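You operate a simulated robot arm through the tools that you are given. There is no shell and no other tool. Be economical: measure what you need, move in short steps, check, and stop when the job is done.

Carry out the task below with a simulated two-armed robot. There is one attempt and no reset: what you move stays moved.

## Task
Take the saucer and put it in the trays. Take the grey pad on the top of the seed cupboard and put it away on the left half of the left cabinet shelf. Put the logger that says "4" from the top of the seed cupboard on top of the stacked pots there and the logger labelled "5" on top of the label box there. Close the near right hatch cover. The order is free. Set down upright: grey pad, logger.

The check looks at the end state, three seconds after you hand in, the way a careful person would. Anything else that was tipped, shoved, dropped, spilled or broken makes it a failure. A push-on lid holds only when it is set on centred and level and pressed home; a screw cap is set on level and turned clockwise until tight.

## Robot
Two 7-joint arms with two-finger grippers on one trunk, on a base that drives. Base frame: it is fixed to the floor where the robot stands at the start and does not move with it; the origin is under the middle of the robot, x ahead of it, y to its left, z up; the surface under the hand at the start is at about z = 860. Units: mm, degrees, N and s.
The left shoulder is at the start at [60, 179, 1097], the right one opposite. With the tool pointing down near the work surface each hand reaches from about 280 to 680 mm from the robot's upright axis, wherever it stands, measured 20 degrees to its own side. Places, roughly: grey pad (7x5x5 cm) [-2300, -600, 900]; label box [-2750, -500, 750]; left half of the left cabinet shelf (15x17 cm) [-2740, 4680, 620]; logger [-2500, -500, 750]; near right hatch cover [0, 3700, 1400]; saucer (11x11x2 cm) [500, 100, 900]; stacked pots (10x10x11 cm) [-2600, -300, 900]; trays (38x26x10 cm) [-3600, 2200, 500]. Payload 1.96 kg a hand.
The TCP of each hand is the grasp point between the finger pads, 20 mm short of the fingertips. In the tool frame z runs along the fingers and y along their closing line. Largest opening 72 mm; the body of the gripper starts 38 mm behind the TCP.
Orientation is told as [roll, pitch, yaw] about the base's x, y, z axes, in that order, counted from this pose: with the fingers straight down and closing along the base's y, the tool's x points along the base's -x, its y along +y and its z along -z.

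## Interface
- The arms move only by the tool drive_tool. It takes "left_motion", "right_motion" or both (then of equal length, played together; a hand with none holds still); each is one flat list of numbers, 7 for each row, row after row: the opening, from 0 (shut) to 1 (fully open), then the shift along the tool's x, y, z in m, then the turn, a rotation vector about the tool's x, y, z in degrees. In form: [claw, x, y, z, rx, ry, rz, claw, x, y, z, rx, ry, rz, ...]. A call has 1 to 20 rows; each row is the pose to reach, as a shift and turn from the pose commanded when the call began, along the tool's axes at that moment. Each row takes 0.2 s and may step no farther than 50 mm and 8.6 degrees from the row before; otherwise, or with a gripper value out of range, the whole call is refused. A pose out of reach is approached as far as the arm can. The call stops where the force on the tool passes 40 N (or 10 N more than at its start, if that is more) or the arm is blocked; 0.2 s more then pass. Each finger travels about 153 mm/s and halts on what it meets, pressing with about 38 N; the grip force reading is that of the motor and also rises with nothing between the fingers. The clock runs only during rows and for 0.2 s after the last one: add rows that repeat a pose to give the fingers time. The reply holds the time, the measured pose of the TCP, the force on the tool along the base axes, the opening and the grip force, in the units named above and with some noise, with the torque about the TCP (base axes, N m) and any sound that the robot's microphone picked up.
- Cameras (640 x 400 px; columns grow to the right, rows downward): "scene" is now at [15.8, 8.8, 1640.8]; the picture's right is [0.11, -0.99, 0.00], its down [-0.79, -0.09, -0.61] and it looks along [0.61, 0.07, -0.79] (base axes); focal length 278 px, centre (320, 200). "left" rides on the left gripper at [71, -19, -82] in its tool frame; the picture's right is [0.26, 0.97, 0.00], its down [-0.67, 0.18, -0.72] and it looks along [-0.69, 0.19, 0.70] (tool axes); focal length 280 px, centre (320, 200). "right" rides on the right gripper at [71, 19, -82] in its tool frame; the picture's right is [-0.26, 0.97, 0.00], its down [-0.67, -0.18, -0.72] and it looks along [-0.69, -0.19, 0.70] (tool axes); focal length 280 px, centre (320, 200). There is no depth. A picture from a camera that has moved, and an enlarged one, comes with that camera's place and axes in the base frame and with its lens.
- capture(camera): a new picture of that camera. It takes no simulated time.
- raise_lower(by): slides the trunk up (or, below 0, down) by that many mm; the arms and the scene camera ride with it, the base frame stays. It gives what a move gives, with no picture.
- roll_base(legs): drives the robot by 1 to 6 legs, each [ahead, left, turn to the left] in mm, mm and degrees, along the robot's own axes; the way and the turn of a leg run together, so that a leg with both is an arc; at most 1500 mm and 180 degrees a leg. The arms and the cameras ride along, it lands a little off, and it stops where it bumps. It gives what a move gives.
- aim_head(pan, tilt): turns the head with the scene camera to pan (to the left, within 86 degrees either way) and tilt (down, from -29 to 69), counted from straight ahead of the robot. It gives what a move gives.
- zoom(camera, box): a new picture of the part [left, top, right, bottom] of that camera's present view, enlarged. It takes no simulated time.
- job_done(): hands the job in; it is judged then, once.

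Go step by step. Nothing tells you exact positions but the pictures and the camera data: compare them with the known pose of the tool, close in by small moves and look again before you grip or let go. The budget is 165 turns and 130 pictures, counting those below and the enlarged ones. Unless the task says otherwise, let go and move clear before handing in.

The tools are called after "Call:" as name(argument=value, ...) on one line, values as JSON. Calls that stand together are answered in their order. drive_tool: Moves the arms, as the interface text tells. Its arguments: {"type":"object","properties":{"left_motion":{"type":"array","items":{"type":"number"}},"right_motion":{"type":"array","items":{"type":"number"}}},"required":[]} The other tools are called the same way: raise_lower (by) slides the trunk up or down; roll_base (legs) drives the base; aim_head (pan, tilt) turns the head that bears the scene camera; capture (camera) takes a picture; zoom (camera, box) takes an enlarged picture of a part of a camera's view; job_done () hands the job in.

At the start:

```text
clock: 0.0
left_eef_pos: [409.9, 268.1, 1109.6]
left_orientation: [-0.1, 0.0, 0.0]
left_wrist_force: [0.8, 0.0, -0.3]
left_ft_torque: [0.02, -0.02, 0.0]
left_finger_gap: 71.9
left_finger_force: 0.0
right_eef_pos: [385.8, -112.3, 1107.0]
right_orientation: [0.0, 0.0, 0.0]
right_wrist_force: [0.1, -0.7, 0.2]
right_ft_torque: [-0.03, -0.02, 0.01]
right_finger_gap: 71.9
right_finger_force: 0.1
trunk travel left (down, up): [-742.0, 248.0]
robot x, y, heading: [-0.5, -0.1, 0.1]
head pan, tilt: [6.3, 52.3]
```

scene: 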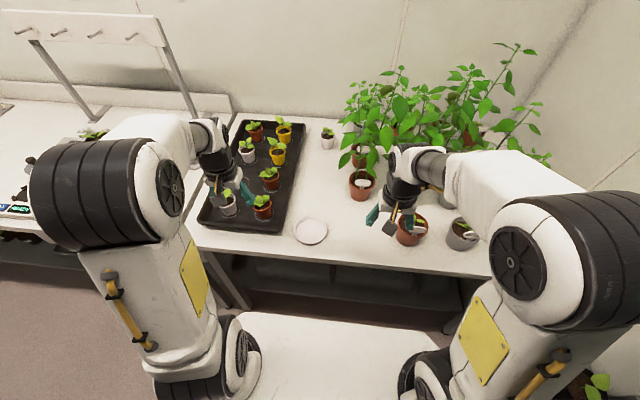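
right: 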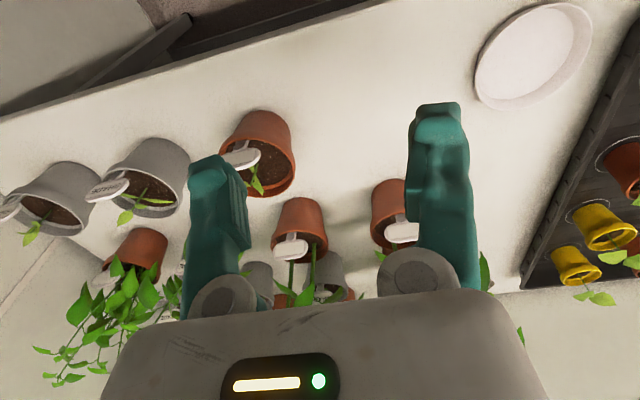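
left: 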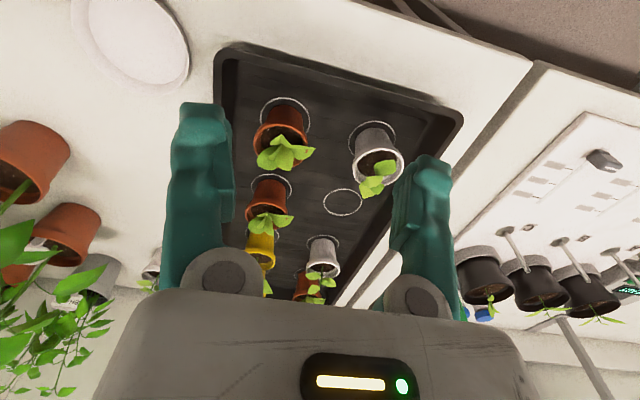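

The saucer lies between the two hands at about (481, 91). I'll look at it more closely and glance around first.

Call:
zoom(camera="scene", box=[240, 180, 400, 280])

Call:
zoom(camera="left", box=[40, 0, 240, 125])

Call:
aim_head(pan=86, tilt=20)

Call:
capture(camera="scene")

```text
4.00 times, centred on (320, 230) of scene
camera zoom: at [15.8, 8.8, 1640.8], right [0.11, -0.99, 0.0], down [-0.79, -0.09, -0.61], along [0.61, 0.07, -0.79], focal length 1113 px, centre (320, 80)
```

zoom: 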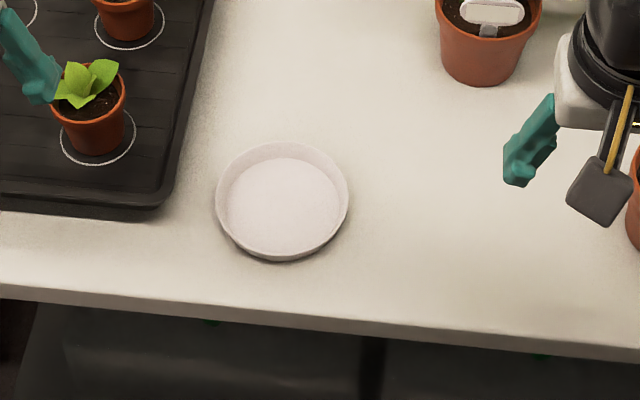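

```text
3.20 times, centred on (140, 62) of left
camera zoom: at [339.2, 249.4, 1191.1], right [-0.26, 0.97, 0.0], down [0.67, 0.18, 0.72], along [0.69, 0.19, -0.7], focal length 897 px, centre (896, 640)
```

zoom: 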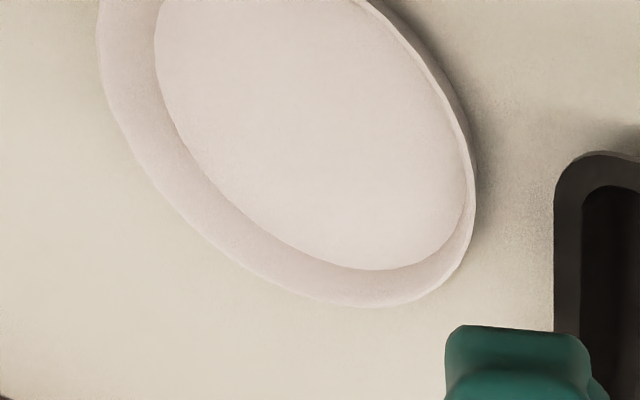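

```text
clock: 1.5
left_eef_pos: [411.1, 269.3, 1109.4]
left_orientation: [-0.1, 0.0, 0.0]
left_wrist_force: [1.2, 0.0, 0.4]
left_ft_torque: [0.01, -0.03, -0.03]
left_finger_gap: 71.8
left_finger_force: 0.0
right_eef_pos: [385.5, -113.2, 1105.4]
right_orientation: [0.0, 0.0, 0.1]
right_wrist_force: [0.5, -0.8, 0.1]
right_ft_torque: [0.06, -0.01, -0.01]
right_finger_gap: 71.8
right_finger_force: 0.0
trunk travel left (down, up): [-742.0, 248.0]
robot x, y, heading: [0.5, 0.1, -0.3]
head pan, tilt: [85.9, 20.0]
```

```text
124 pictures are left
camera scene: at [-51.9, 93.4, 1689.4], right [1.0, -0.07, 0.0], down [-0.02, -0.34, -0.94], along [0.07, 0.94, -0.34], focal length 278 px, centre (320, 200)
```

scene: 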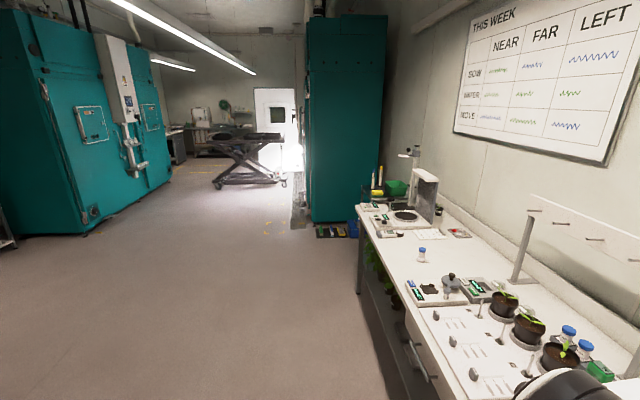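

The saucer has a low flared wall, its left rim at about y = 142. I bring the left hand above that rim with the fingers part open, then check.

Call:
drive_tool(left_motion=[0.6, -0.017, -0.032, 0.03, 0, 0, 0, 0.45, -0.034, -0.064, 0.06, 0, 0, 0, 0.45, -0.052, -0.096, 0.09, 0, 0, 0, 0.45, -0.07, -0.127, 0.12, 0, 0, 0, 0.45, -0.07, -0.127, 0.155, 0, 0, 0, 0.45, -0.07, -0.127, 0.185, 0, 0, 0, 0.45, -0.07, -0.127, 0.185, 0, 0, 0])

Call:
capture(camera="left")

Call:
aim_head(pan=10, tilt=55)

Call:
zoom(camera="scene", box=[240, 150, 400, 250])

```text
clock: 3.1
left_eef_pos: [481.3, 143.2, 921.3]
left_orientation: [0.1, 0.0, -0.1]
left_wrist_force: [0.3, -0.3, 0.4]
left_ft_torque: [0.01, 0.0, 0.0]
left_finger_gap: 32.0
left_finger_force: 0.0
right_eef_pos: [385.7, -112.4, 1107.0]
right_orientation: [0.1, -0.1, 0.0]
right_wrist_force: [-0.9, -0.1, 0.9]
right_ft_torque: [0.05, 0.02, 0.01]
right_finger_gap: 72.1
right_finger_force: 0.1
trunk travel left (down, up): [-742.0, 248.0]
robot x, y, heading: [0.7, 1.8, 0.0]
head pan, tilt: [85.9, 20.0]
```

```text
123 pictures are left
camera left: at [409.4, 122.9, 1003.6], right [-0.26, 0.97, 0.0], down [0.67, 0.18, 0.72], along [0.69, 0.19, -0.7], focal length 280 px, centre (320, 200)
```

left: 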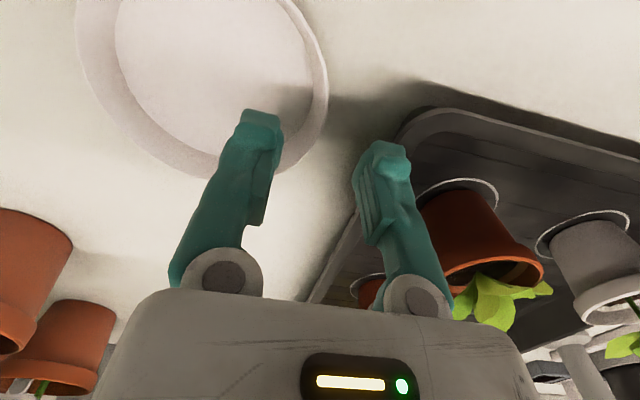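

```text
clock: 4.6
left_eef_pos: [480.3, 142.6, 921.1]
left_orientation: [0.0, 0.1, 0.0]
left_wrist_force: [-0.1, 0.5, 0.9]
left_ft_torque: [0.01, -0.03, 0.0]
left_finger_gap: 32.6
left_finger_force: 0.0
right_eef_pos: [385.4, -113.4, 1105.7]
right_orientation: [0.0, 0.0, 0.0]
right_wrist_force: [1.1, -0.4, -1.0]
right_ft_torque: [0.01, -0.03, 0.03]
right_finger_gap: 71.9
right_finger_force: 0.0
trunk travel left (down, up): [-742.0, 248.0]
robot x, y, heading: [-1.1, -0.7, 0.1]
head pan, tilt: [10.0, 55.0]
```

```text
4.00 times, centred on (320, 200) of scene
camera zoom: at [12.5, 13.1, 1637.4], right [0.17, -0.98, 0.0], down [-0.81, -0.14, -0.57], along [0.56, 0.1, -0.82], focal length 1113 px, centre (320, 200)
```

zoom: 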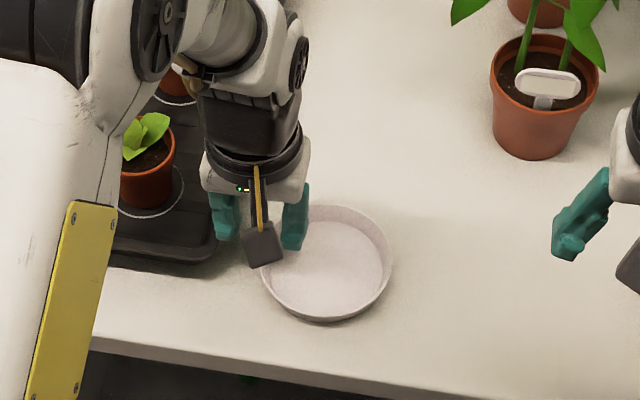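

The fingers straddle the left rim wall well. Lower, and close gently.

Call:
drive_tool(left_motion=[0.45, 0, 0, 0.012, 0, 0, 0, 0.45, 0, 0, 0.024, 0, 0, 0, 0.45, 0, 0, 0.033, 0, 0, 0, 0.45, 0, 0, 0.033, 0, 0, 0, 0.2, 0, 0, 0.033, 0, 0, 0, 0, 0, 0, 0.033, 0, 0, 0, 0, 0, 0, 0.033, 0, 0, 0])

Call:
capture(camera="left")

```text
clock: 6.2
left_eef_pos: [480.5, 141.4, 889.7]
left_orientation: [0.0, 0.0, 0.0]
left_wrist_force: [-0.4, 0.1, 0.9]
left_ft_torque: [-0.04, 0.02, -0.01]
left_finger_gap: 6.1
left_finger_force: 30.0
right_eef_pos: [384.6, -114.0, 1105.2]
right_orientation: [-0.1, -0.1, 0.0]
right_wrist_force: [-1.0, -0.1, -0.3]
right_ft_torque: [0.04, 0.02, -0.01]
right_finger_gap: 72.0
right_finger_force: 0.2
trunk travel left (down, up): [-742.0, 248.0]
robot x, y, heading: [1.8, 3.0, 0.1]
head pan, tilt: [10.0, 55.0]
```

```text
121 pictures are left
camera left: at [409.7, 121.9, 972.3], right [-0.26, 0.97, 0.0], down [0.67, 0.18, 0.72], along [0.69, 0.19, -0.7], focal length 280 px, centre (320, 200)
```

left: 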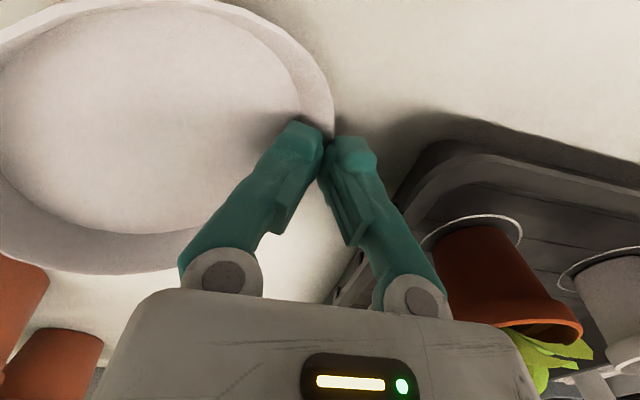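

The saucer wall is gripped. Lift and look.

Call:
drive_tool(left_motion=[0, 0, 0, -0.02, 0, 0, 0, 0, 0, 0, -0.05, 0, 0, 0, 0, 0, 0, -0.09, 0, 0, 0, 0, 0, 0, -0.13, 0, 0, 0, 0, 0, 0, -0.17, 0, 0, 0, 0, 0, 0, -0.21, 0, 0, 0, 0, 0, 0, -0.21, 0, 0, 0])

Call:
capture(camera="scene")

```text
clock: 7.8
left_eef_pos: [480.0, 143.5, 1088.9]
left_orientation: [0.0, 0.0, 0.0]
left_wrist_force: [0.5, -1.1, -0.1]
left_ft_torque: [0.02, 0.01, 0.02]
left_finger_gap: 0.0
left_finger_force: 29.5
left hand out of reach, approached as far as the arm can: row 6, 7
right_eef_pos: [385.8, -113.2, 1106.1]
right_orientation: [0.0, 0.0, 0.0]
right_wrist_force: [0.1, -1.2, 0.1]
right_ft_torque: [0.0, -0.02, 0.02]
right_finger_gap: 71.8
right_finger_force: 0.0
trunk travel left (down, up): [-742.0, 248.0]
robot x, y, heading: [4.8, 1.5, 0.1]
head pan, tilt: [10.0, 55.0]
```

```text
120 pictures are left
camera scene: at [13.2, 13.1, 1637.3], right [0.17, -0.98, 0.0], down [-0.81, -0.14, -0.57], along [0.56, 0.1, -0.82], focal length 278 px, centre (320, 200)
```

scene: 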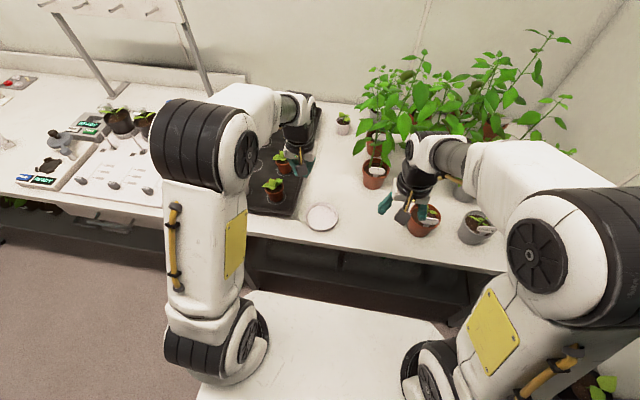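

The vertical grip slipped off the flared wall. I'll take the near-left rim instead, at 45°, with the hand tilted to match the flare and a little lower.

Call:
drive_tool(left_motion=[0.45, 0.007, -0.003, 0.02, 0, 0, -7.5, 0.45, 0.014, -0.006, 0.04, 0, 0, -15, 0.45, 0.02, -0.008, 0.06, 0, 0, -22.5, 0.45, 0.026, -0.01, 0.08, 0, 0, -30, 0.45, 0.032, -0.012, 0.1, 0, 0, -37.5, 0.45, 0.037, -0.014, 0.12, 0, 0, -45, 0.45, 0.037, -0.014, 0.14, 0, 0, -45, 0.45, 0.037, -0.014, 0.14, 0, 0, -45])

Call:
capture(camera="left")

Call:
zoom(camera="scene", box=[240, 150, 400, 250])

```text
clock: 9.6
left_eef_pos: [443.0, 127.6, 949.5]
left_orientation: [0.0, 0.0, 45.1]
left_wrist_force: [0.1, -0.2, 0.3]
left_ft_torque: [0.03, 0.03, -0.01]
left_finger_gap: 32.3
left_finger_force: 0.2
right_eef_pos: [385.0, -114.2, 1106.7]
right_orientation: [0.0, -0.1, 0.0]
right_wrist_force: [-0.9, 0.5, 0.2]
right_ft_torque: [0.0, 0.01, 0.02]
right_finger_gap: 72.0
right_finger_force: 0.1
trunk travel left (down, up): [-742.0, 248.0]
robot x, y, heading: [-0.2, 1.7, 0.2]
head pan, tilt: [10.0, 55.0]
```

```text
119 pictures are left
camera left: at [406.6, 63.2, 1031.4], right [-0.87, 0.5, 0.0], down [0.35, 0.61, 0.72], along [0.36, 0.62, -0.7], focal length 280 px, centre (320, 200)
```

left: 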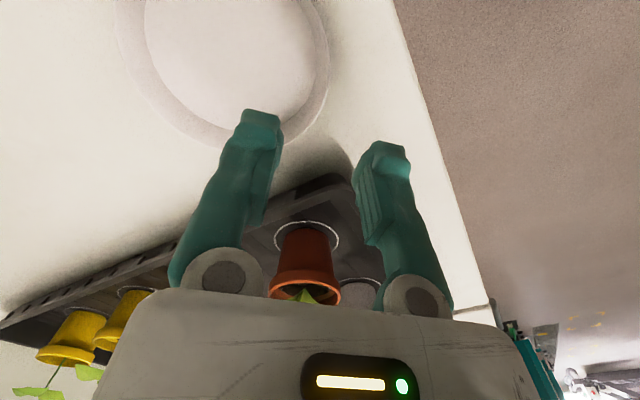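

```text
4.00 times, centred on (320, 200) of scene
camera zoom: at [12.1, 13.0, 1637.4], right [0.17, -0.98, 0.0], down [-0.81, -0.14, -0.57], along [0.56, 0.1, -0.82], focal length 1113 px, centre (320, 200)
```

zoom: 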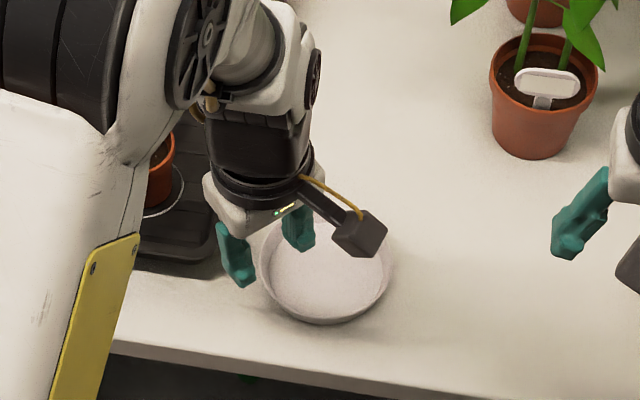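

The saucer hasn't shifted. Tilt the hand 12° to the wall's slope, narrow the fingers, and descend lower before closing.

Call:
drive_tool(left_motion=[0.4, 0, 0.003, 0.015, 6, 0, 0, 0.35, -0.001, 0.008, 0.035, 12, 0, 0, 0.35, -0.001, 0.006, 0.05, 12, 0, 0, 0.35, -0.001, 0.004, 0.058, 12, 0, 0, 0.35, -0.001, 0.003, 0.064, 12, 0, 0, 0.35, -0.001, 0.003, 0.064, 12, 0, 0])

Call:
zoom(camera="left", box=[160, 40, 480, 240])

```text
clock: 11.0
left_eef_pos: [444.2, 130.6, 886.1]
left_orientation: [-11.9, 0.0, 45.0]
left_wrist_force: [0.3, 0.9, -0.3]
left_ft_torque: [-0.02, -0.02, 0.01]
left_finger_gap: 25.3
left_finger_force: 0.1
right_eef_pos: [385.4, -113.4, 1106.7]
right_orientation: [0.0, 0.0, 0.0]
right_wrist_force: [0.1, -0.1, -0.2]
right_ft_torque: [0.0, 0.01, -0.04]
right_finger_gap: 71.8
right_finger_force: 0.1
trunk travel left (down, up): [-742.0, 248.0]
robot x, y, heading: [-3.4, -0.2, 0.3]
head pan, tilt: [10.0, 55.0]
```

```text
2.00 times, centred on (320, 140) of left
camera zoom: at [394.4, 79.4, 970.8], right [-0.85, 0.48, -0.2], down [0.24, 0.71, 0.66], along [0.46, 0.52, -0.72], focal length 561 px, centre (320, 320)
```

zoom: 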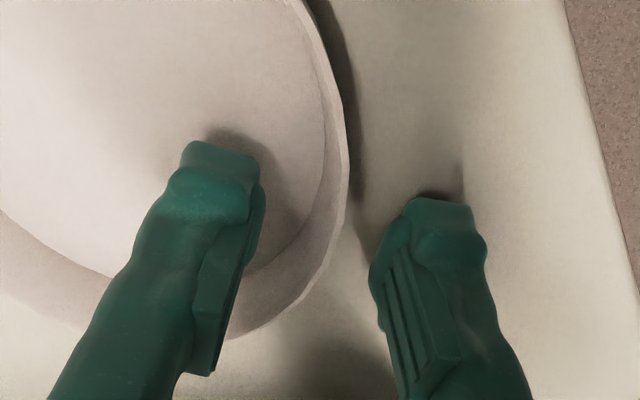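

The fingers straddle the wall, close to the bench. Down 2 mm more and close.

Call:
drive_tool(left_motion=[0.35, 0, 0, 0.002, 0, 0, 0, 0.2, 0, 0, 0.002, 0, 0, 0, 0, 0, 0, 0.002, 0, 0, 0, 0, 0, 0, 0.002, 0, 0, 0, 0, 0, 0, 0.002, 0, 0, 0])

Call:
zoom(camera="left", box=[160, 40, 480, 240])

```text
clock: 12.2
left_eef_pos: [442.8, 130.3, 884.6]
left_orientation: [-12.0, -0.1, 45.0]
left_wrist_force: [-0.3, -0.5, 1.9]
left_ft_torque: [-0.04, 0.06, 0.06]
left_finger_gap: 5.8
left_finger_force: 31.3
right_eef_pos: [384.7, -114.1, 1105.3]
right_orientation: [0.0, -0.1, 0.0]
right_wrist_force: [0.1, 0.4, 0.2]
right_ft_torque: [0.01, -0.02, -0.01]
right_finger_gap: 72.0
right_finger_force: 0.0
trunk travel left (down, up): [-742.0, 248.0]
robot x, y, heading: [-0.9, 0.7, -0.1]
head pan, tilt: [10.0, 55.0]
```

```text
2.00 times, centred on (320, 140) of left
camera zoom: at [394.4, 78.7, 968.5], right [-0.85, 0.48, -0.2], down [0.25, 0.71, 0.66], along [0.46, 0.52, -0.72], focal length 561 px, centre (320, 320)
```

zoom: 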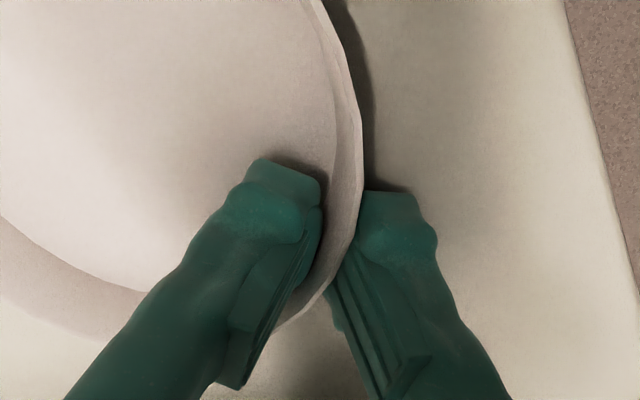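

Gripped with good overlap. A slow small lift to test the hold.

Call:
drive_tool(left_motion=[0, 0, -0.0005, -0.003, 0, 0, 0, 0, 0, -0.001, -0.008, 0, 0, 0, 0, 0, -0.003, -0.015, 0, 0, 0, 0, 0, -0.005, -0.025, 0, 0, 0, 0, 0, -0.008, -0.04, 0, 0, 0, 0, 0, -0.008, -0.04, 0, 0, 0])

Call:
zoom(camera="left", box=[160, 40, 480, 240])

```text
clock: 13.6
left_eef_pos: [443.9, 129.4, 925.9]
left_orientation: [-12.1, 0.0, 45.0]
left_wrist_force: [0.5, -0.1, -0.2]
left_ft_torque: [0.04, 0.02, -0.03]
left_finger_gap: 5.9
left_finger_force: 31.3
right_eef_pos: [385.7, -114.1, 1107.0]
right_orientation: [0.0, -0.1, 0.1]
right_wrist_force: [-0.4, -0.5, 0.7]
right_ft_torque: [-0.01, 0.01, 0.0]
right_finger_gap: 71.9
right_finger_force: 0.0
trunk travel left (down, up): [-742.0, 248.0]
robot x, y, heading: [-0.1, 1.0, -0.1]
head pan, tilt: [10.0, 55.0]
```

```text
2.00 times, centred on (320, 140) of left
camera zoom: at [394.9, 78.6, 1009.9], right [-0.85, 0.48, -0.2], down [0.25, 0.71, 0.66], along [0.46, 0.52, -0.72], focal length 561 px, centre (320, 320)
```

zoom: 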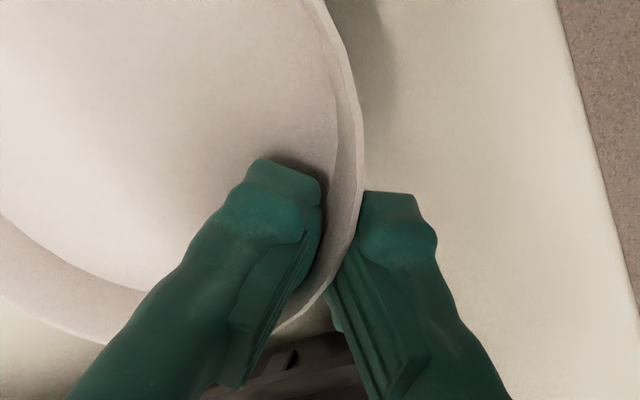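

The saucer holds. Raise the trunk to clear the bench, back away, and look around.

Call:
raise_lower(by=120)

Call:
roll_base(legs=[[-500, 0, 0]])

Call:
aim_head(pan=86, tilt=15)

Call:
capture(camera="scene")

Call:
capture(camera="left")

```text
clock: 15.1
left_eef_pos: [444.5, 130.0, 1045.9]
left_orientation: [-12.0, 0.0, 45.1]
left_wrist_force: [0.4, 0.2, 0.2]
left_ft_torque: [0.05, 0.02, -0.01]
left_finger_gap: 5.9
left_finger_force: 31.3
right_eef_pos: [384.8, -112.5, 1226.3]
right_orientation: [-0.1, 0.0, 0.0]
right_wrist_force: [0.1, 0.4, -0.6]
right_ft_torque: [0.01, -0.01, 0.02]
right_finger_gap: 72.0
right_finger_force: 0.1
trunk travel left (down, up): [-862.0, 128.0]
robot x, y, heading: [-0.1, 0.5, -0.2]
head pan, tilt: [10.0, 55.0]
```

```text
clock: 18.0
left_eef_pos: [-52.7, 129.8, 1045.1]
left_orientation: [-12.0, 0.0, 44.9]
left_wrist_force: [-0.7, -0.1, 0.4]
left_ft_torque: [0.0, 0.02, 0.0]
left_finger_gap: 6.2
left_finger_force: 31.1
right_eef_pos: [-112.0, -114.1, 1227.0]
right_orientation: [-0.1, -0.1, -0.2]
right_wrist_force: [0.4, -0.5, 0.0]
right_ft_torque: [-0.03, 0.0, 0.0]
right_finger_gap: 72.0
right_finger_force: 0.0
trunk travel left (down, up): [-862.0, 128.0]
robot x, y, heading: [-498.9, 0.3, -0.4]
head pan, tilt: [10.0, 55.0]
```

```text
clock: 19.5
left_eef_pos: [-53.8, 130.5, 1045.4]
left_orientation: [-11.9, 0.1, 45.0]
left_wrist_force: [-0.4, -0.2, 0.3]
left_ft_torque: [0.03, -0.01, 0.02]
left_finger_gap: 5.9
left_finger_force: 30.8
right_eef_pos: [-112.1, -113.4, 1226.9]
right_orientation: [0.0, 0.0, 0.0]
right_wrist_force: [-0.3, 0.7, 0.4]
right_ft_torque: [-0.03, -0.01, -0.01]
right_finger_gap: 71.9
right_finger_force: 0.1
trunk travel left (down, up): [-862.0, 128.0]
robot x, y, heading: [-496.4, 2.2, 0.0]
head pan, tilt: [85.9, 15.0]
```

```text
114 pictures are left
camera scene: at [-549.0, 94.5, 1817.6], right [1.0, -0.07, 0.0], down [-0.02, -0.26, -0.97], along [0.07, 0.96, -0.26], focal length 278 px, centre (320, 200)
```

scene: 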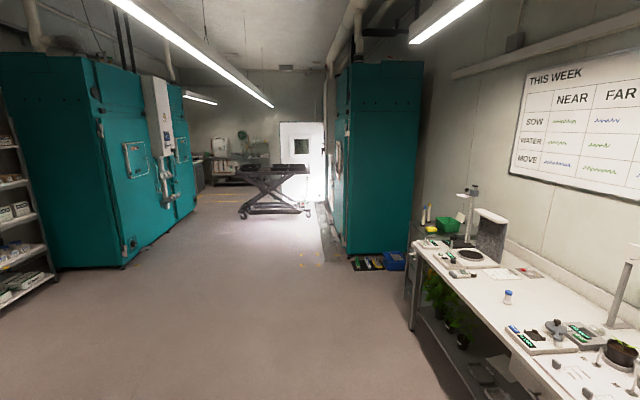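

```text
113 pictures are left
camera left: at [-102.5, 78.2, 1130.0], right [-0.85, 0.48, -0.2], down [0.25, 0.71, 0.66], along [0.46, 0.51, -0.72], focal length 280 px, centre (320, 200)
```

left: 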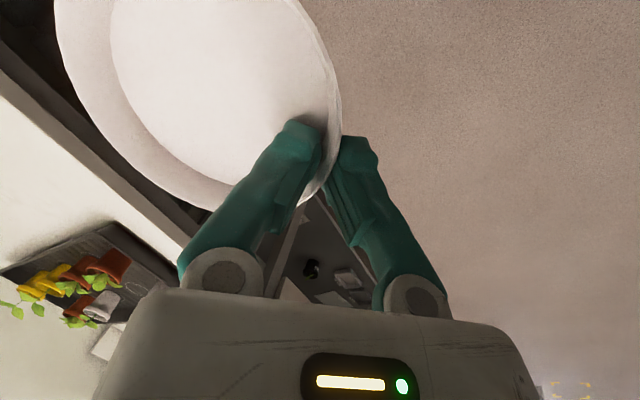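

Saucer held securely. Turn to the left to view the other side of the room.

Call:
roll_base(legs=[[-300, 0, 0], [0, 0, 140]])

Call:
aim_head(pan=0, tilt=15)

Call:
capture(camera="scene")

Call:
aim_head(pan=65, tilt=20)

Call:
capture(camera="scene")

```text
clock: 27.4
left_eef_pos: [-1218.5, 179.5, 1045.0]
left_orientation: [-12.0, 0.0, -174.0]
left_wrist_force: [1.0, -0.6, -0.2]
left_ft_torque: [-0.03, 0.02, 0.02]
left_finger_gap: 6.1
left_finger_force: 30.6
right_eef_pos: [-1018.7, 332.4, 1226.4]
right_orientation: [-0.1, 0.0, 141.0]
right_wrist_force: [0.0, -0.1, 0.5]
right_ft_torque: [-0.01, -0.01, -0.03]
right_finger_gap: 71.7
right_finger_force: 0.0
trunk travel left (down, up): [-862.0, 128.0]
robot x, y, heading: [-791.9, 1.7, 141.2]
head pan, tilt: [85.9, 15.0]
```

```text
clock: 29.0
left_eef_pos: [-1218.1, 180.5, 1044.9]
left_orientation: [-12.1, 0.0, -174.0]
left_wrist_force: [-0.8, -0.2, 0.4]
left_ft_torque: [-0.04, 0.05, -0.04]
left_finger_gap: 5.9
left_finger_force: 30.9
right_eef_pos: [-1019.4, 331.7, 1226.7]
right_orientation: [0.0, 0.0, 141.0]
right_wrist_force: [-0.1, 0.6, -1.1]
right_ft_torque: [0.02, 0.0, 0.01]
right_finger_gap: 71.8
right_finger_force: 0.0
trunk travel left (down, up): [-862.0, 128.0]
robot x, y, heading: [-792.3, 2.1, 141.0]
head pan, tilt: [0.0, 15.0]
```

```text
112 pictures are left
camera scene: at [-816.2, 23.4, 1817.6], right [0.63, 0.78, 0.0], down [0.2, -0.16, -0.97], along [-0.75, 0.61, -0.26], focal length 278 px, centre (320, 200)
```

scene: 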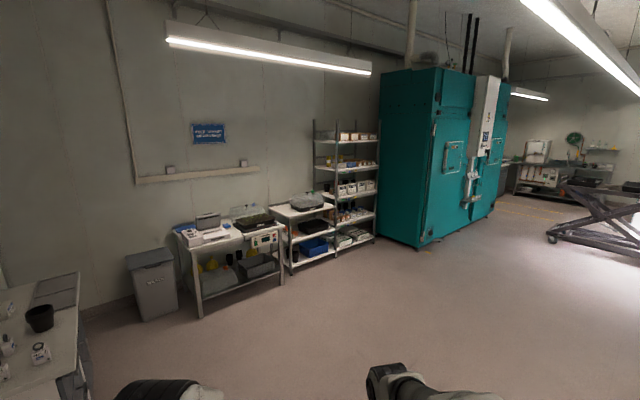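

```text
clock: 30.3
left_eef_pos: [-1217.8, 181.1, 1045.2]
left_orientation: [-12.0, 0.0, -174.0]
left_wrist_force: [-0.3, -0.4, 0.5]
left_ft_torque: [0.03, -0.01, 0.0]
left_finger_gap: 6.1
left_finger_force: 31.3
right_eef_pos: [-1019.3, 331.2, 1226.0]
right_orientation: [0.1, -0.1, 141.0]
right_wrist_force: [0.7, -0.3, 0.0]
right_ft_torque: [0.02, 0.0, -0.04]
right_finger_gap: 72.0
right_finger_force: 0.0
trunk travel left (down, up): [-862.0, 128.0]
robot x, y, heading: [-790.5, 4.5, 141.2]
head pan, tilt: [65.0, 20.0]
```

```text
111 pictures are left
camera scene: at [-827.4, -76.1, 1809.4], right [-0.44, 0.9, 0.0], down [0.31, 0.15, -0.94], along [-0.84, -0.41, -0.34], focal length 278 px, centre (320, 200)
```

scene: 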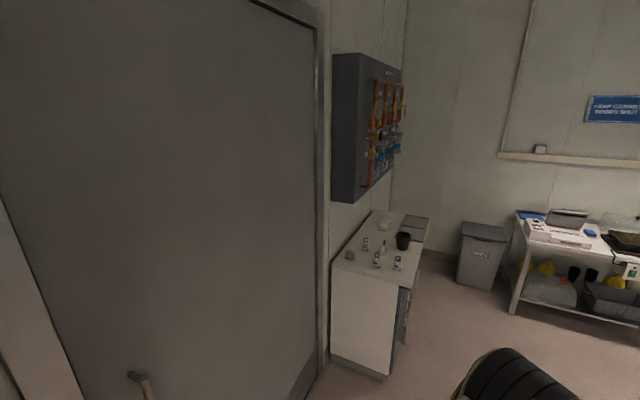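

The cart next to the rack, with black and blue bins on its shelves, is where the trays should be. Drive there and look.

Call:
roll_base(legs=[[1354, -320, 0], [1354, -320, 0], [0, 0, 38.8]])

Call:
aim_head(pan=0, tilt=40)

Call:
capture(camera="scene")

```text
clock: 45.6
left_eef_pos: [-2911.2, 2084.7, 1044.6]
left_orientation: [-12.0, 0.0, -135.7]
left_wrist_force: [-0.5, 0.4, -1.0]
left_ft_torque: [-0.06, 0.01, -0.02]
left_finger_gap: 5.9
left_finger_force: 30.2
right_eef_pos: [-2849.9, 2328.2, 1226.0]
right_orientation: [0.0, 0.0, 179.3]
right_wrist_force: [0.1, 0.3, 0.4]
right_ft_torque: [-0.02, 0.02, 0.01]
right_finger_gap: 72.1
right_finger_force: 0.0
trunk travel left (down, up): [-862.0, 128.0]
robot x, y, heading: [-2466.3, 2210.6, 179.3]
head pan, tilt: [65.0, 20.0]
```

```text
clock: 46.9
left_eef_pos: [-2908.5, 2086.4, 1045.0]
left_orientation: [-12.0, 0.0, -135.7]
left_wrist_force: [-0.7, 0.1, 0.4]
left_ft_torque: [-0.02, -0.05, -0.02]
left_finger_gap: 6.3
left_finger_force: 31.1
right_eef_pos: [-2849.2, 2326.6, 1226.0]
right_orientation: [-0.1, 0.1, 179.4]
right_wrist_force: [-0.9, -0.7, -0.5]
right_ft_torque: [-0.02, 0.03, -0.01]
right_finger_gap: 72.0
right_finger_force: 0.1
trunk travel left (down, up): [-862.0, 128.0]
robot x, y, heading: [-2466.9, 2212.3, 179.3]
head pan, tilt: [0.0, 40.0]
```

```text
110 pictures are left
camera scene: at [-2489.3, 2210.4, 1778.0], right [0.01, 1.0, 0.0], down [0.64, -0.01, -0.77], along [-0.77, 0.01, -0.64], focal length 278 px, centre (320, 200)
```

scene: 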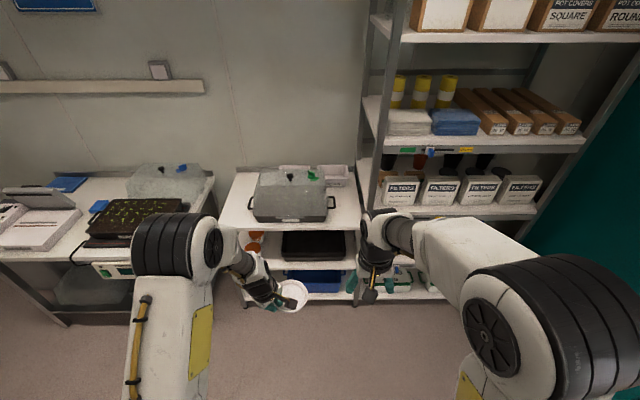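

The cart's middle shelf holds a black tray. I need a lower view, so I lower the trunk.

Call:
raise_lower(by=-600)

Call:
aim_head(pan=0, tilt=28)

Call:
capture(camera="scene")

Call:
zoom(camera="scene", box=[200, 120, 400, 245])

```text
refused: -600 is not a number from -400 to 400
```

```text
clock: 47.7
left_eef_pos: [-2909.3, 2083.4, 1045.9]
left_orientation: [-12.0, 0.0, -135.6]
left_wrist_force: [0.2, -0.3, 0.5]
left_ft_torque: [-0.01, 0.02, 0.01]
left_finger_gap: 6.1
left_finger_force: 30.8
right_eef_pos: [-2849.2, 2328.2, 1226.7]
right_orientation: [0.1, 0.0, 179.3]
right_wrist_force: [-0.1, -0.3, -0.8]
right_ft_torque: [-0.02, -0.01, 0.02]
right_finger_gap: 71.9
right_finger_force: 0.0
trunk travel left (down, up): [-862.0, 128.0]
robot x, y, heading: [-2463.5, 2208.0, 179.1]
head pan, tilt: [0.0, 28.0]
```

```text
109 pictures are left
camera scene: at [-2495.4, 2210.6, 1796.5], right [0.01, 1.0, 0.0], down [0.47, -0.01, -0.88], along [-0.88, 0.01, -0.47], focal length 278 px, centre (320, 200)
```

scene: 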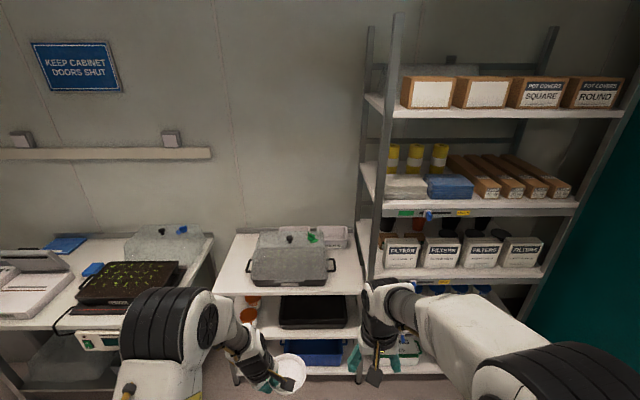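

```text
3.20 times, centred on (300, 182) of scene
camera zoom: at [-2495.4, 2210.6, 1796.5], right [0.01, 1.0, 0.0], down [0.47, -0.01, -0.88], along [-0.88, 0.01, -0.47], focal length 890 px, centre (384, 256)
```

zoom: 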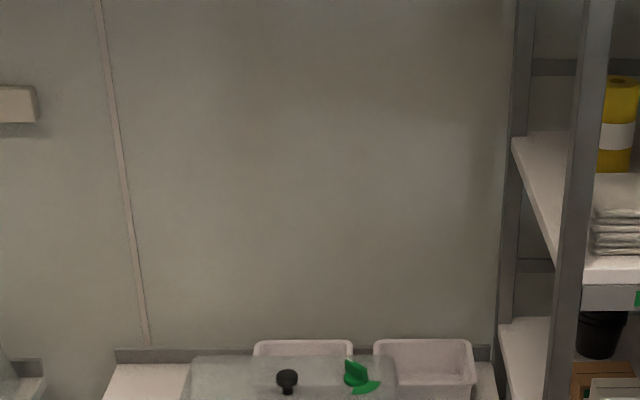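

Call:
raise_lower(by=-400)

Call:
raise_lower(by=-200)

Call:
capture(camera="scene")

```text
clock: 51.5
left_eef_pos: [-2911.2, 2084.9, 644.9]
left_orientation: [-12.0, -0.1, -135.8]
left_wrist_force: [-0.8, 0.4, -0.7]
left_ft_torque: [0.0, 0.0, -0.01]
left_finger_gap: 6.1
left_finger_force: 31.0
right_eef_pos: [-2850.4, 2326.8, 826.5]
right_orientation: [0.0, 0.0, 179.3]
right_wrist_force: [-0.7, 0.0, -0.5]
right_ft_torque: [0.0, -0.03, 0.04]
right_finger_gap: 72.1
right_finger_force: 0.0
trunk travel left (down, up): [-462.0, 528.0]
robot x, y, heading: [-2467.7, 2208.8, 179.5]
head pan, tilt: [0.0, 28.0]
```

```text
clock: 53.7
left_eef_pos: [-2910.9, 2084.8, 445.7]
left_orientation: [-12.0, -0.1, -135.7]
left_wrist_force: [0.0, 0.5, -1.4]
left_ft_torque: [0.03, -0.02, 0.03]
left_finger_gap: 6.2
left_finger_force: 31.0
right_eef_pos: [-2848.6, 2327.6, 626.5]
right_orientation: [0.0, 0.1, 179.4]
right_wrist_force: [-0.2, 0.4, 0.1]
right_ft_torque: [-0.03, 0.0, 0.02]
right_finger_gap: 72.0
right_finger_force: 0.1
trunk travel left (down, up): [-262.0, 728.0]
robot x, y, heading: [-2466.9, 2214.5, 179.5]
head pan, tilt: [0.0, 28.0]
```

```text
107 pictures are left
camera scene: at [-2495.3, 2210.6, 1196.6], right [0.01, 1.0, 0.0], down [0.47, -0.01, -0.88], along [-0.88, 0.01, -0.47], focal length 278 px, centre (320, 200)
```

scene: 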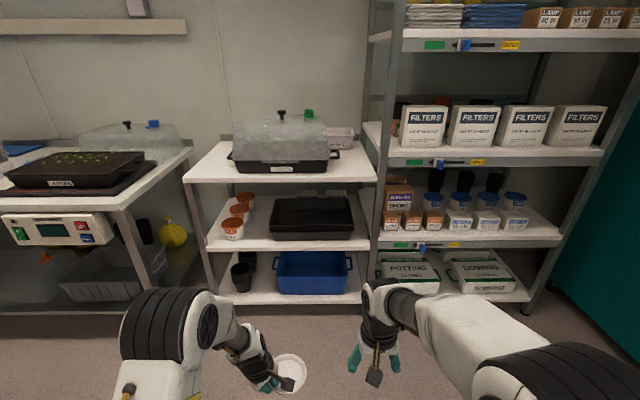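

Nested black trays stand on the cart's middle shelf, under the top shelf. Look closer to measure the tray and the clearance.

Call:
zoom(camera="scene", box=[180, 140, 400, 277])

Call:
raise_lower(by=-250)

Call:
aim_head(pan=0, tilt=25)

Call:
zoom(camera="scene", box=[180, 80, 420, 230])

```text
2.91 times, centred on (290, 208) of scene
camera zoom: at [-2495.3, 2210.6, 1196.6], right [0.01, 1.0, 0.0], down [0.47, -0.01, -0.88], along [-0.88, 0.01, -0.47], focal length 809 px, centre (407, 175)
```

zoom: 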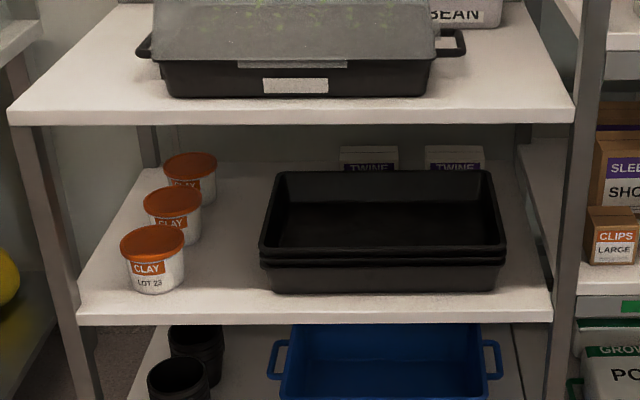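

```text
clock: 56.2
left_eef_pos: [-2910.2, 2085.0, 195.7]
left_orientation: [-12.1, 0.0, -135.7]
left_wrist_force: [0.1, -0.7, -0.5]
left_ft_torque: [-0.02, 0.01, -0.01]
left_finger_gap: 6.0
left_finger_force: 30.6
right_eef_pos: [-2848.5, 2326.6, 375.7]
right_orientation: [0.1, 0.0, 179.3]
right_wrist_force: [-0.2, -0.8, 0.0]
right_ft_torque: [0.02, 0.01, 0.01]
right_finger_gap: 72.0
right_finger_force: 0.0
trunk travel left (down, up): [-12.0, 978.0]
robot x, y, heading: [-2466.9, 2207.5, 179.3]
head pan, tilt: [0.0, 28.0]
```

```text
clock: 56.9
left_eef_pos: [-2911.5, 2085.4, 194.1]
left_orientation: [-12.0, 0.0, -135.7]
left_wrist_force: [-0.3, 0.9, 0.3]
left_ft_torque: [0.03, -0.01, 0.04]
left_finger_gap: 6.0
left_finger_force: 30.7
right_eef_pos: [-2849.1, 2327.9, 375.9]
right_orientation: [0.0, 0.1, 179.3]
right_wrist_force: [-0.9, 0.3, 0.4]
right_ft_torque: [0.02, -0.01, 0.01]
right_finger_gap: 71.9
right_finger_force: 0.1
trunk travel left (down, up): [-12.0, 978.0]
robot x, y, heading: [-2467.3, 2209.9, 179.5]
head pan, tilt: [0.0, 25.0]
```

```text
2.67 times, centred on (300, 155) of scene
camera zoom: at [-2496.2, 2210.6, 951.3], right [0.01, 1.0, 0.0], down [0.42, -0.01, -0.91], along [-0.91, 0.01, -0.42], focal length 742 px, centre (373, 320)
```

zoom: 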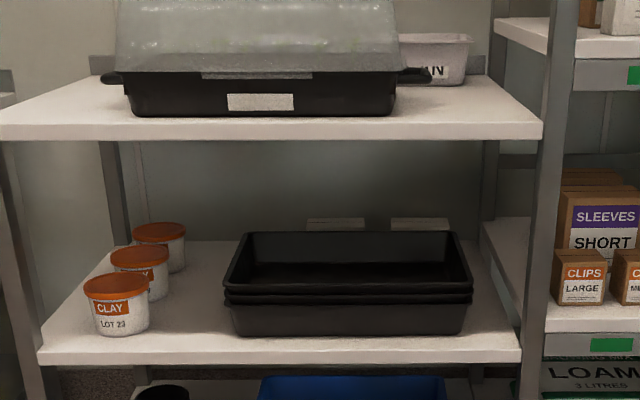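

The tray's rim is at about z 556, the shelf above it at 768. To set the saucer down level I'll hand it in the air to the right hand, gripping the side wall with the hand pitched forward. First I turn the left hand so the saucer sits in front of the robot's middle, and try the right hand flipped (camera on top).

Call:
raise_lower(by=350)

Call:
drive_tool(left_motion=[0, 0.0085, -0.0118, -0.0077, 0, 1.56, 7.33, 0, 0.017, -0.0235, -0.0155, 0, 3.12, 14.67, 0, 0.0255, -0.0353, -0.0232, 0, 4.68, 22, 0, 0.034, -0.047, -0.031, 0, 6.24, 29.3, 0, 0.0425, -0.0588, -0.0387, 0, 7.8, 36.67, 0, 0.0509, -0.0705, -0.0464, 0, 9.36, 44, 0, 0.0509, -0.0705, -0.0464, 0, 9.36, 44])

Call:
drive_tool(right_motion=[1, 0, -0.01, 0, 0, 0, 8.5, 1, 0, -0.02, 0, 0, 0, 17, 1, 0, -0.03, 0, 0, 0, 25.5, 1, 0, -0.04, 0, 0, 0, 34, 1, 0, -0.05, 0, 0, 0, 42.5, 1, 0, -0.06, 0, 0, 0, 51, 1, 0, -0.07, 0, 0, 0, 59.5, 1, 0, -0.07, 0, 0, 0, 68, 1, 0, -0.07, 0, 0, 0, 76.5, 1, 0, -0.07, 0, 0, 0, 85, 1, 0, -0.07, 0, 0, 0, 93.5, 1, 0, -0.07, 0, 0, 0, 102, 1, 0, -0.07, 0, 0, 0, 110.5, 1, 0, -0.07, 0, 0, 0, 119, 1, 0, -0.07, 0, 0, 0, 127.5, 1, 0, -0.07, 0, 0, 0, 136, 1, 0, -0.07, 0, 0, 0, 144.5, 1, 0, -0.07, 0, 0, 0, 153, 1, 0, -0.07, 0, 0, 0, 161.5, 1, 0, -0.07, 0, 0, 0, 170])

Call:
aim_head(pan=0, tilt=50)

Call:
capture(camera="scene")

```text
clock: 60.3
left_eef_pos: [-2909.5, 2085.1, 544.4]
left_orientation: [-12.0, 0.0, -135.7]
left_wrist_force: [0.7, -1.2, -0.1]
left_ft_torque: [0.03, -0.04, -0.02]
left_finger_gap: 6.2
left_finger_force: 30.6
right_eef_pos: [-2850.9, 2328.4, 726.7]
right_orientation: [0.0, -0.2, 179.3]
right_wrist_force: [0.3, -0.5, -0.6]
right_ft_torque: [0.02, 0.01, -0.01]
right_finger_gap: 71.8
right_finger_force: 0.0
trunk travel left (down, up): [-362.0, 628.0]
robot x, y, heading: [-2463.7, 2209.8, 179.2]
head pan, tilt: [0.0, 25.0]
```

```text
clock: 61.9
left_eef_pos: [-2915.2, 2163.1, 605.0]
left_orientation: [-12.0, 0.0, 179.1]
left_wrist_force: [0.4, -1.2, -1.3]
left_ft_torque: [-0.05, -0.02, -0.03]
left_finger_gap: 5.9
left_finger_force: 31.1
right_eef_pos: [-2848.9, 2328.7, 725.0]
right_orientation: [0.0, 0.0, 179.4]
right_wrist_force: [0.4, -0.5, 0.4]
right_ft_torque: [0.01, -0.01, 0.0]
right_finger_gap: 71.9
right_finger_force: 0.0
trunk travel left (down, up): [-362.0, 628.0]
robot x, y, heading: [-2463.2, 2214.0, 179.3]
head pan, tilt: [0.0, 25.0]
```

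```text
clock: 66.1
left_eef_pos: [-2916.1, 2164.4, 604.5]
left_orientation: [-12.0, 0.0, 179.3]
left_wrist_force: [-0.3, -0.4, -0.4]
left_ft_torque: [0.0, 0.0, 0.03]
left_finger_gap: 5.8
left_finger_force: 30.8
right_eef_pos: [-2847.6, 2396.8, 725.9]
right_orientation: [0.0, 0.0, 9.2]
right_wrist_force: [-0.5, -0.4, 0.9]
right_ft_torque: [-0.03, -0.01, 0.01]
right_finger_gap: 72.1
right_finger_force: 0.0
trunk travel left (down, up): [-362.0, 628.0]
robot x, y, heading: [-2464.7, 2210.2, 179.4]
head pan, tilt: [0.0, 25.0]
```

```text
clock: 67.0
left_eef_pos: [-2915.7, 2162.2, 604.1]
left_orientation: [-12.0, 0.0, 179.4]
left_wrist_force: [-0.8, 0.1, -0.3]
left_ft_torque: [0.0, 0.0, -0.03]
left_finger_gap: 6.1
left_finger_force: 31.2
right_eef_pos: [-2847.3, 2397.9, 725.5]
right_orientation: [0.0, 0.0, 9.4]
right_wrist_force: [-0.7, 0.0, 0.2]
right_ft_torque: [-0.03, 0.04, -0.04]
right_finger_gap: 72.2
right_finger_force: 0.1
trunk travel left (down, up): [-362.0, 628.0]
robot x, y, heading: [-2467.0, 2211.2, 179.4]
head pan, tilt: [0.0, 50.0]
```

```text
104 pictures are left
camera scene: at [-2481.2, 2210.5, 1263.9], right [0.01, 1.0, 0.0], down [0.77, -0.01, -0.64], along [-0.64, 0.01, -0.77], focal length 278 px, centre (320, 200)
```

scene: 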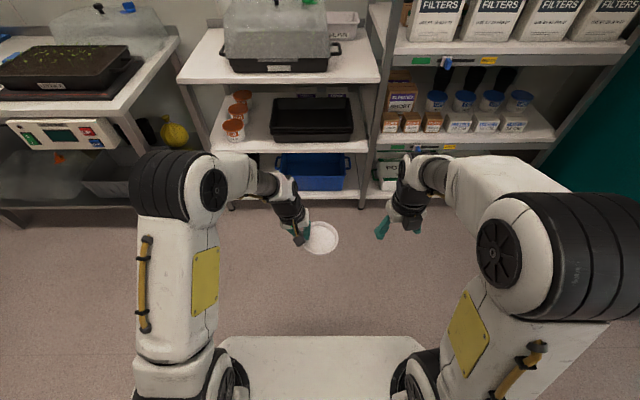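

The right hand flips fine. Now pitch it forward and bring it near the saucer's right wall, keeping clear.

Call:
drive_tool(right_motion=[0.6, 0.021, -0.026, 0, 0, 0, 4.6, 0.35, 0.042, -0.052, 0, 0, 0, 9.3, 0.35, 0.042, -0.052, 0, 0, 0, 9.3])

Call:
drive_tool(right_motion=[0.35, 0.005, -0.005, 0.005, 1.6, 7.1, 0.75, 0.35, 0.01, -0.01, 0.01, 3.2, 14.2, 1.5, 0.35, 0.015, -0.016, 0.015, 4.8, 21.3, 2.25, 0.35, 0.02, -0.022, 0.02, 6.4, 28.4, 3, 0.35, 0.025, -0.028, 0.025, 8, 35.5, 3.75, 0.35, 0.03, -0.034, 0.03, 9.6, 42.6, 4.5, 0.35, 0.035, -0.04, 0.036, 11.2, 49.8, 5.24, 0.35, 0.035, -0.04, 0.036, 11.2, 49.8, 5.24])

Call:
zoom(camera="scene", box=[250, 170, 410, 270])

Call:
capture(camera="right")

Call:
capture(camera="left")

```text
clock: 67.8
left_eef_pos: [-2915.6, 2163.8, 604.0]
left_orientation: [-12.1, -0.1, 179.3]
left_wrist_force: [0.4, -0.1, -0.2]
left_ft_torque: [0.05, 0.01, 0.02]
left_finger_gap: 6.0
left_finger_force: 30.5
right_eef_pos: [-2881.8, 2336.9, 724.0]
right_orientation: [0.1, 0.3, 0.0]
right_wrist_force: [-0.2, 0.4, 0.1]
right_ft_torque: [0.03, -0.03, 0.02]
right_finger_gap: 25.4
right_finger_force: 0.1
trunk travel left (down, up): [-362.0, 628.0]
robot x, y, heading: [-2461.9, 2213.2, 179.6]
head pan, tilt: [0.0, 50.0]
```

```text
clock: 69.6
left_eef_pos: [-2915.9, 2163.1, 604.0]
left_orientation: [-11.9, 0.0, 179.3]
left_wrist_force: [0.6, -0.4, 0.6]
left_ft_torque: [-0.05, 0.0, -0.01]
left_finger_gap: 6.0
left_finger_force: 30.9
right_eef_pos: [-2916.3, 2296.7, 691.0]
right_orientation: [-18.3, 48.6, -13.9]
right_wrist_force: [0.8, -0.2, -0.2]
right_ft_torque: [-0.01, 0.0, -0.02]
right_finger_gap: 25.0
right_finger_force: 0.0
right hand out of reach, approached as far as the arm can: row 6
trunk travel left (down, up): [-362.0, 628.0]
robot x, y, heading: [-2466.3, 2212.5, 179.3]
head pan, tilt: [0.0, 50.0]
```

```text
4.00 times, centred on (330, 220) of scene
camera zoom: at [-2481.1, 2210.1, 1263.9], right [0.01, 1.0, 0.0], down [0.77, -0.01, -0.64], along [-0.64, 0.01, -0.77], focal length 1113 px, centre (280, 120)
```

zoom: 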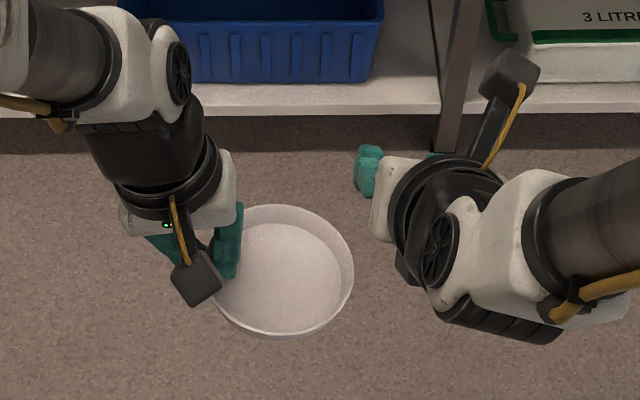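

```text
102 pictures are left
camera right: at [-2900.1, 2338.1, 790.6], right [0.17, 0.9, -0.4], down [0.98, -0.19, -0.02], along [-0.09, -0.39, -0.92], focal length 280 px, centre (320, 200)
```

right: 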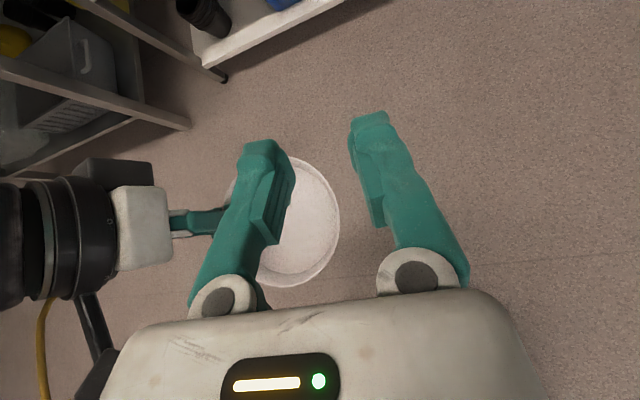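

```text
101 pictures are left
camera left: at [-2845.4, 2163.6, 688.6], right [0.25, -0.95, -0.2], down [-0.68, -0.32, 0.66], along [-0.69, -0.03, -0.72], focal length 280 px, centre (320, 200)
```

left: 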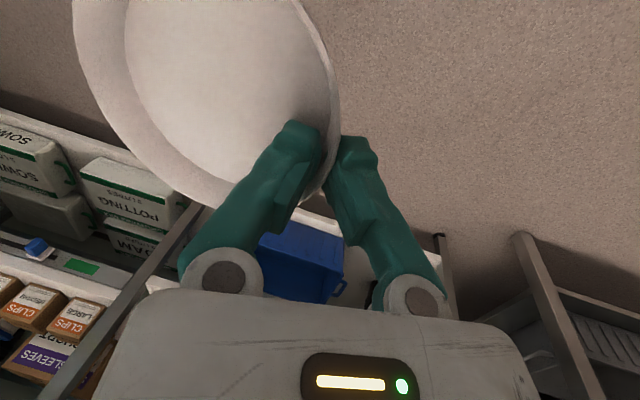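

By the scene picture the saucer centre is about (-2902, 2215). Move the right hand to just above its right wall and check.

Call:
drive_tool(right_motion=[0.35, -0.0187, -0.0065, 0.0043, 0, 0, 0, 0.35, -0.0374, -0.013, 0.0085, 0, 0, 0, 0.35, -0.0561, -0.0195, 0.0128, 0, 0, 0, 0.35, -0.0561, -0.0195, 0.0128, 0, 0, 0])

Call:
zoom(camera="scene", box=[270, 195, 390, 270])

Call:
zoom(camera="right", box=[160, 80, 480, 280])

```text
clock: 70.6
left_eef_pos: [-2916.8, 2163.5, 604.3]
left_orientation: [-12.0, 0.0, 179.2]
left_wrist_force: [0.5, 0.2, -1.1]
left_ft_torque: [0.02, 0.01, 0.01]
left_finger_gap: 5.8
left_finger_force: 31.0
right_eef_pos: [-2890.1, 2268.0, 645.6]
right_orientation: [-18.1, 48.5, -13.8]
right_wrist_force: [0.4, 0.0, 0.2]
right_ft_torque: [0.01, 0.01, -0.02]
right_finger_gap: 25.1
right_finger_force: 0.1
trunk travel left (down, up): [-362.0, 628.0]
robot x, y, heading: [-2468.1, 2211.9, 179.3]
head pan, tilt: [0.0, 50.0]
```

```text
5.33 times, centred on (330, 232) of scene
camera zoom: at [-2481.1, 2210.5, 1263.9], right [0.01, 1.0, 0.0], down [0.77, -0.01, -0.64], along [-0.64, 0.01, -0.77], focal length 1484 px, centre (267, 27)
```

zoom: 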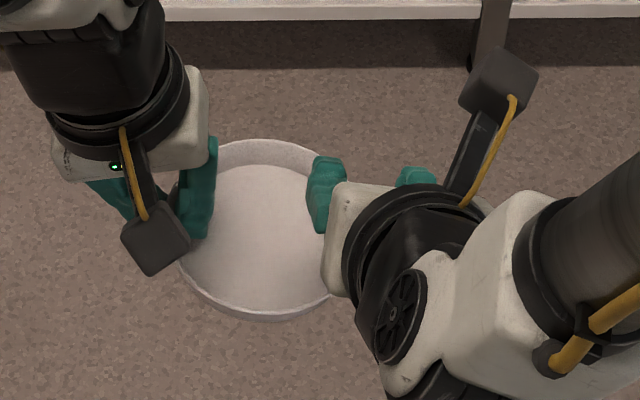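

```text
2.00 times, centred on (320, 180) of right
camera zoom: at [-2875.2, 2310.0, 744.8], right [0.17, 0.9, -0.4], down [0.98, -0.19, -0.02], along [-0.09, -0.39, -0.92], focal length 561 px, centre (320, 240)
```

zoom: 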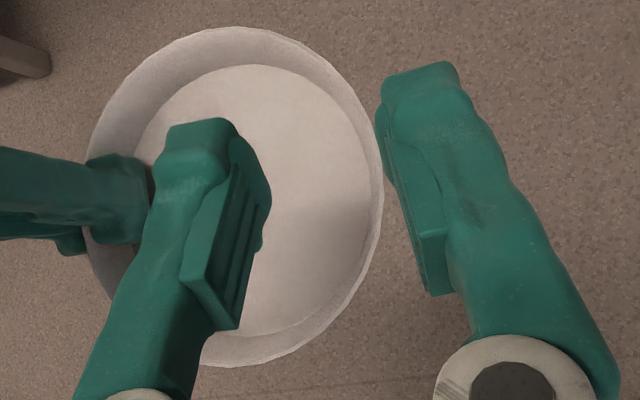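

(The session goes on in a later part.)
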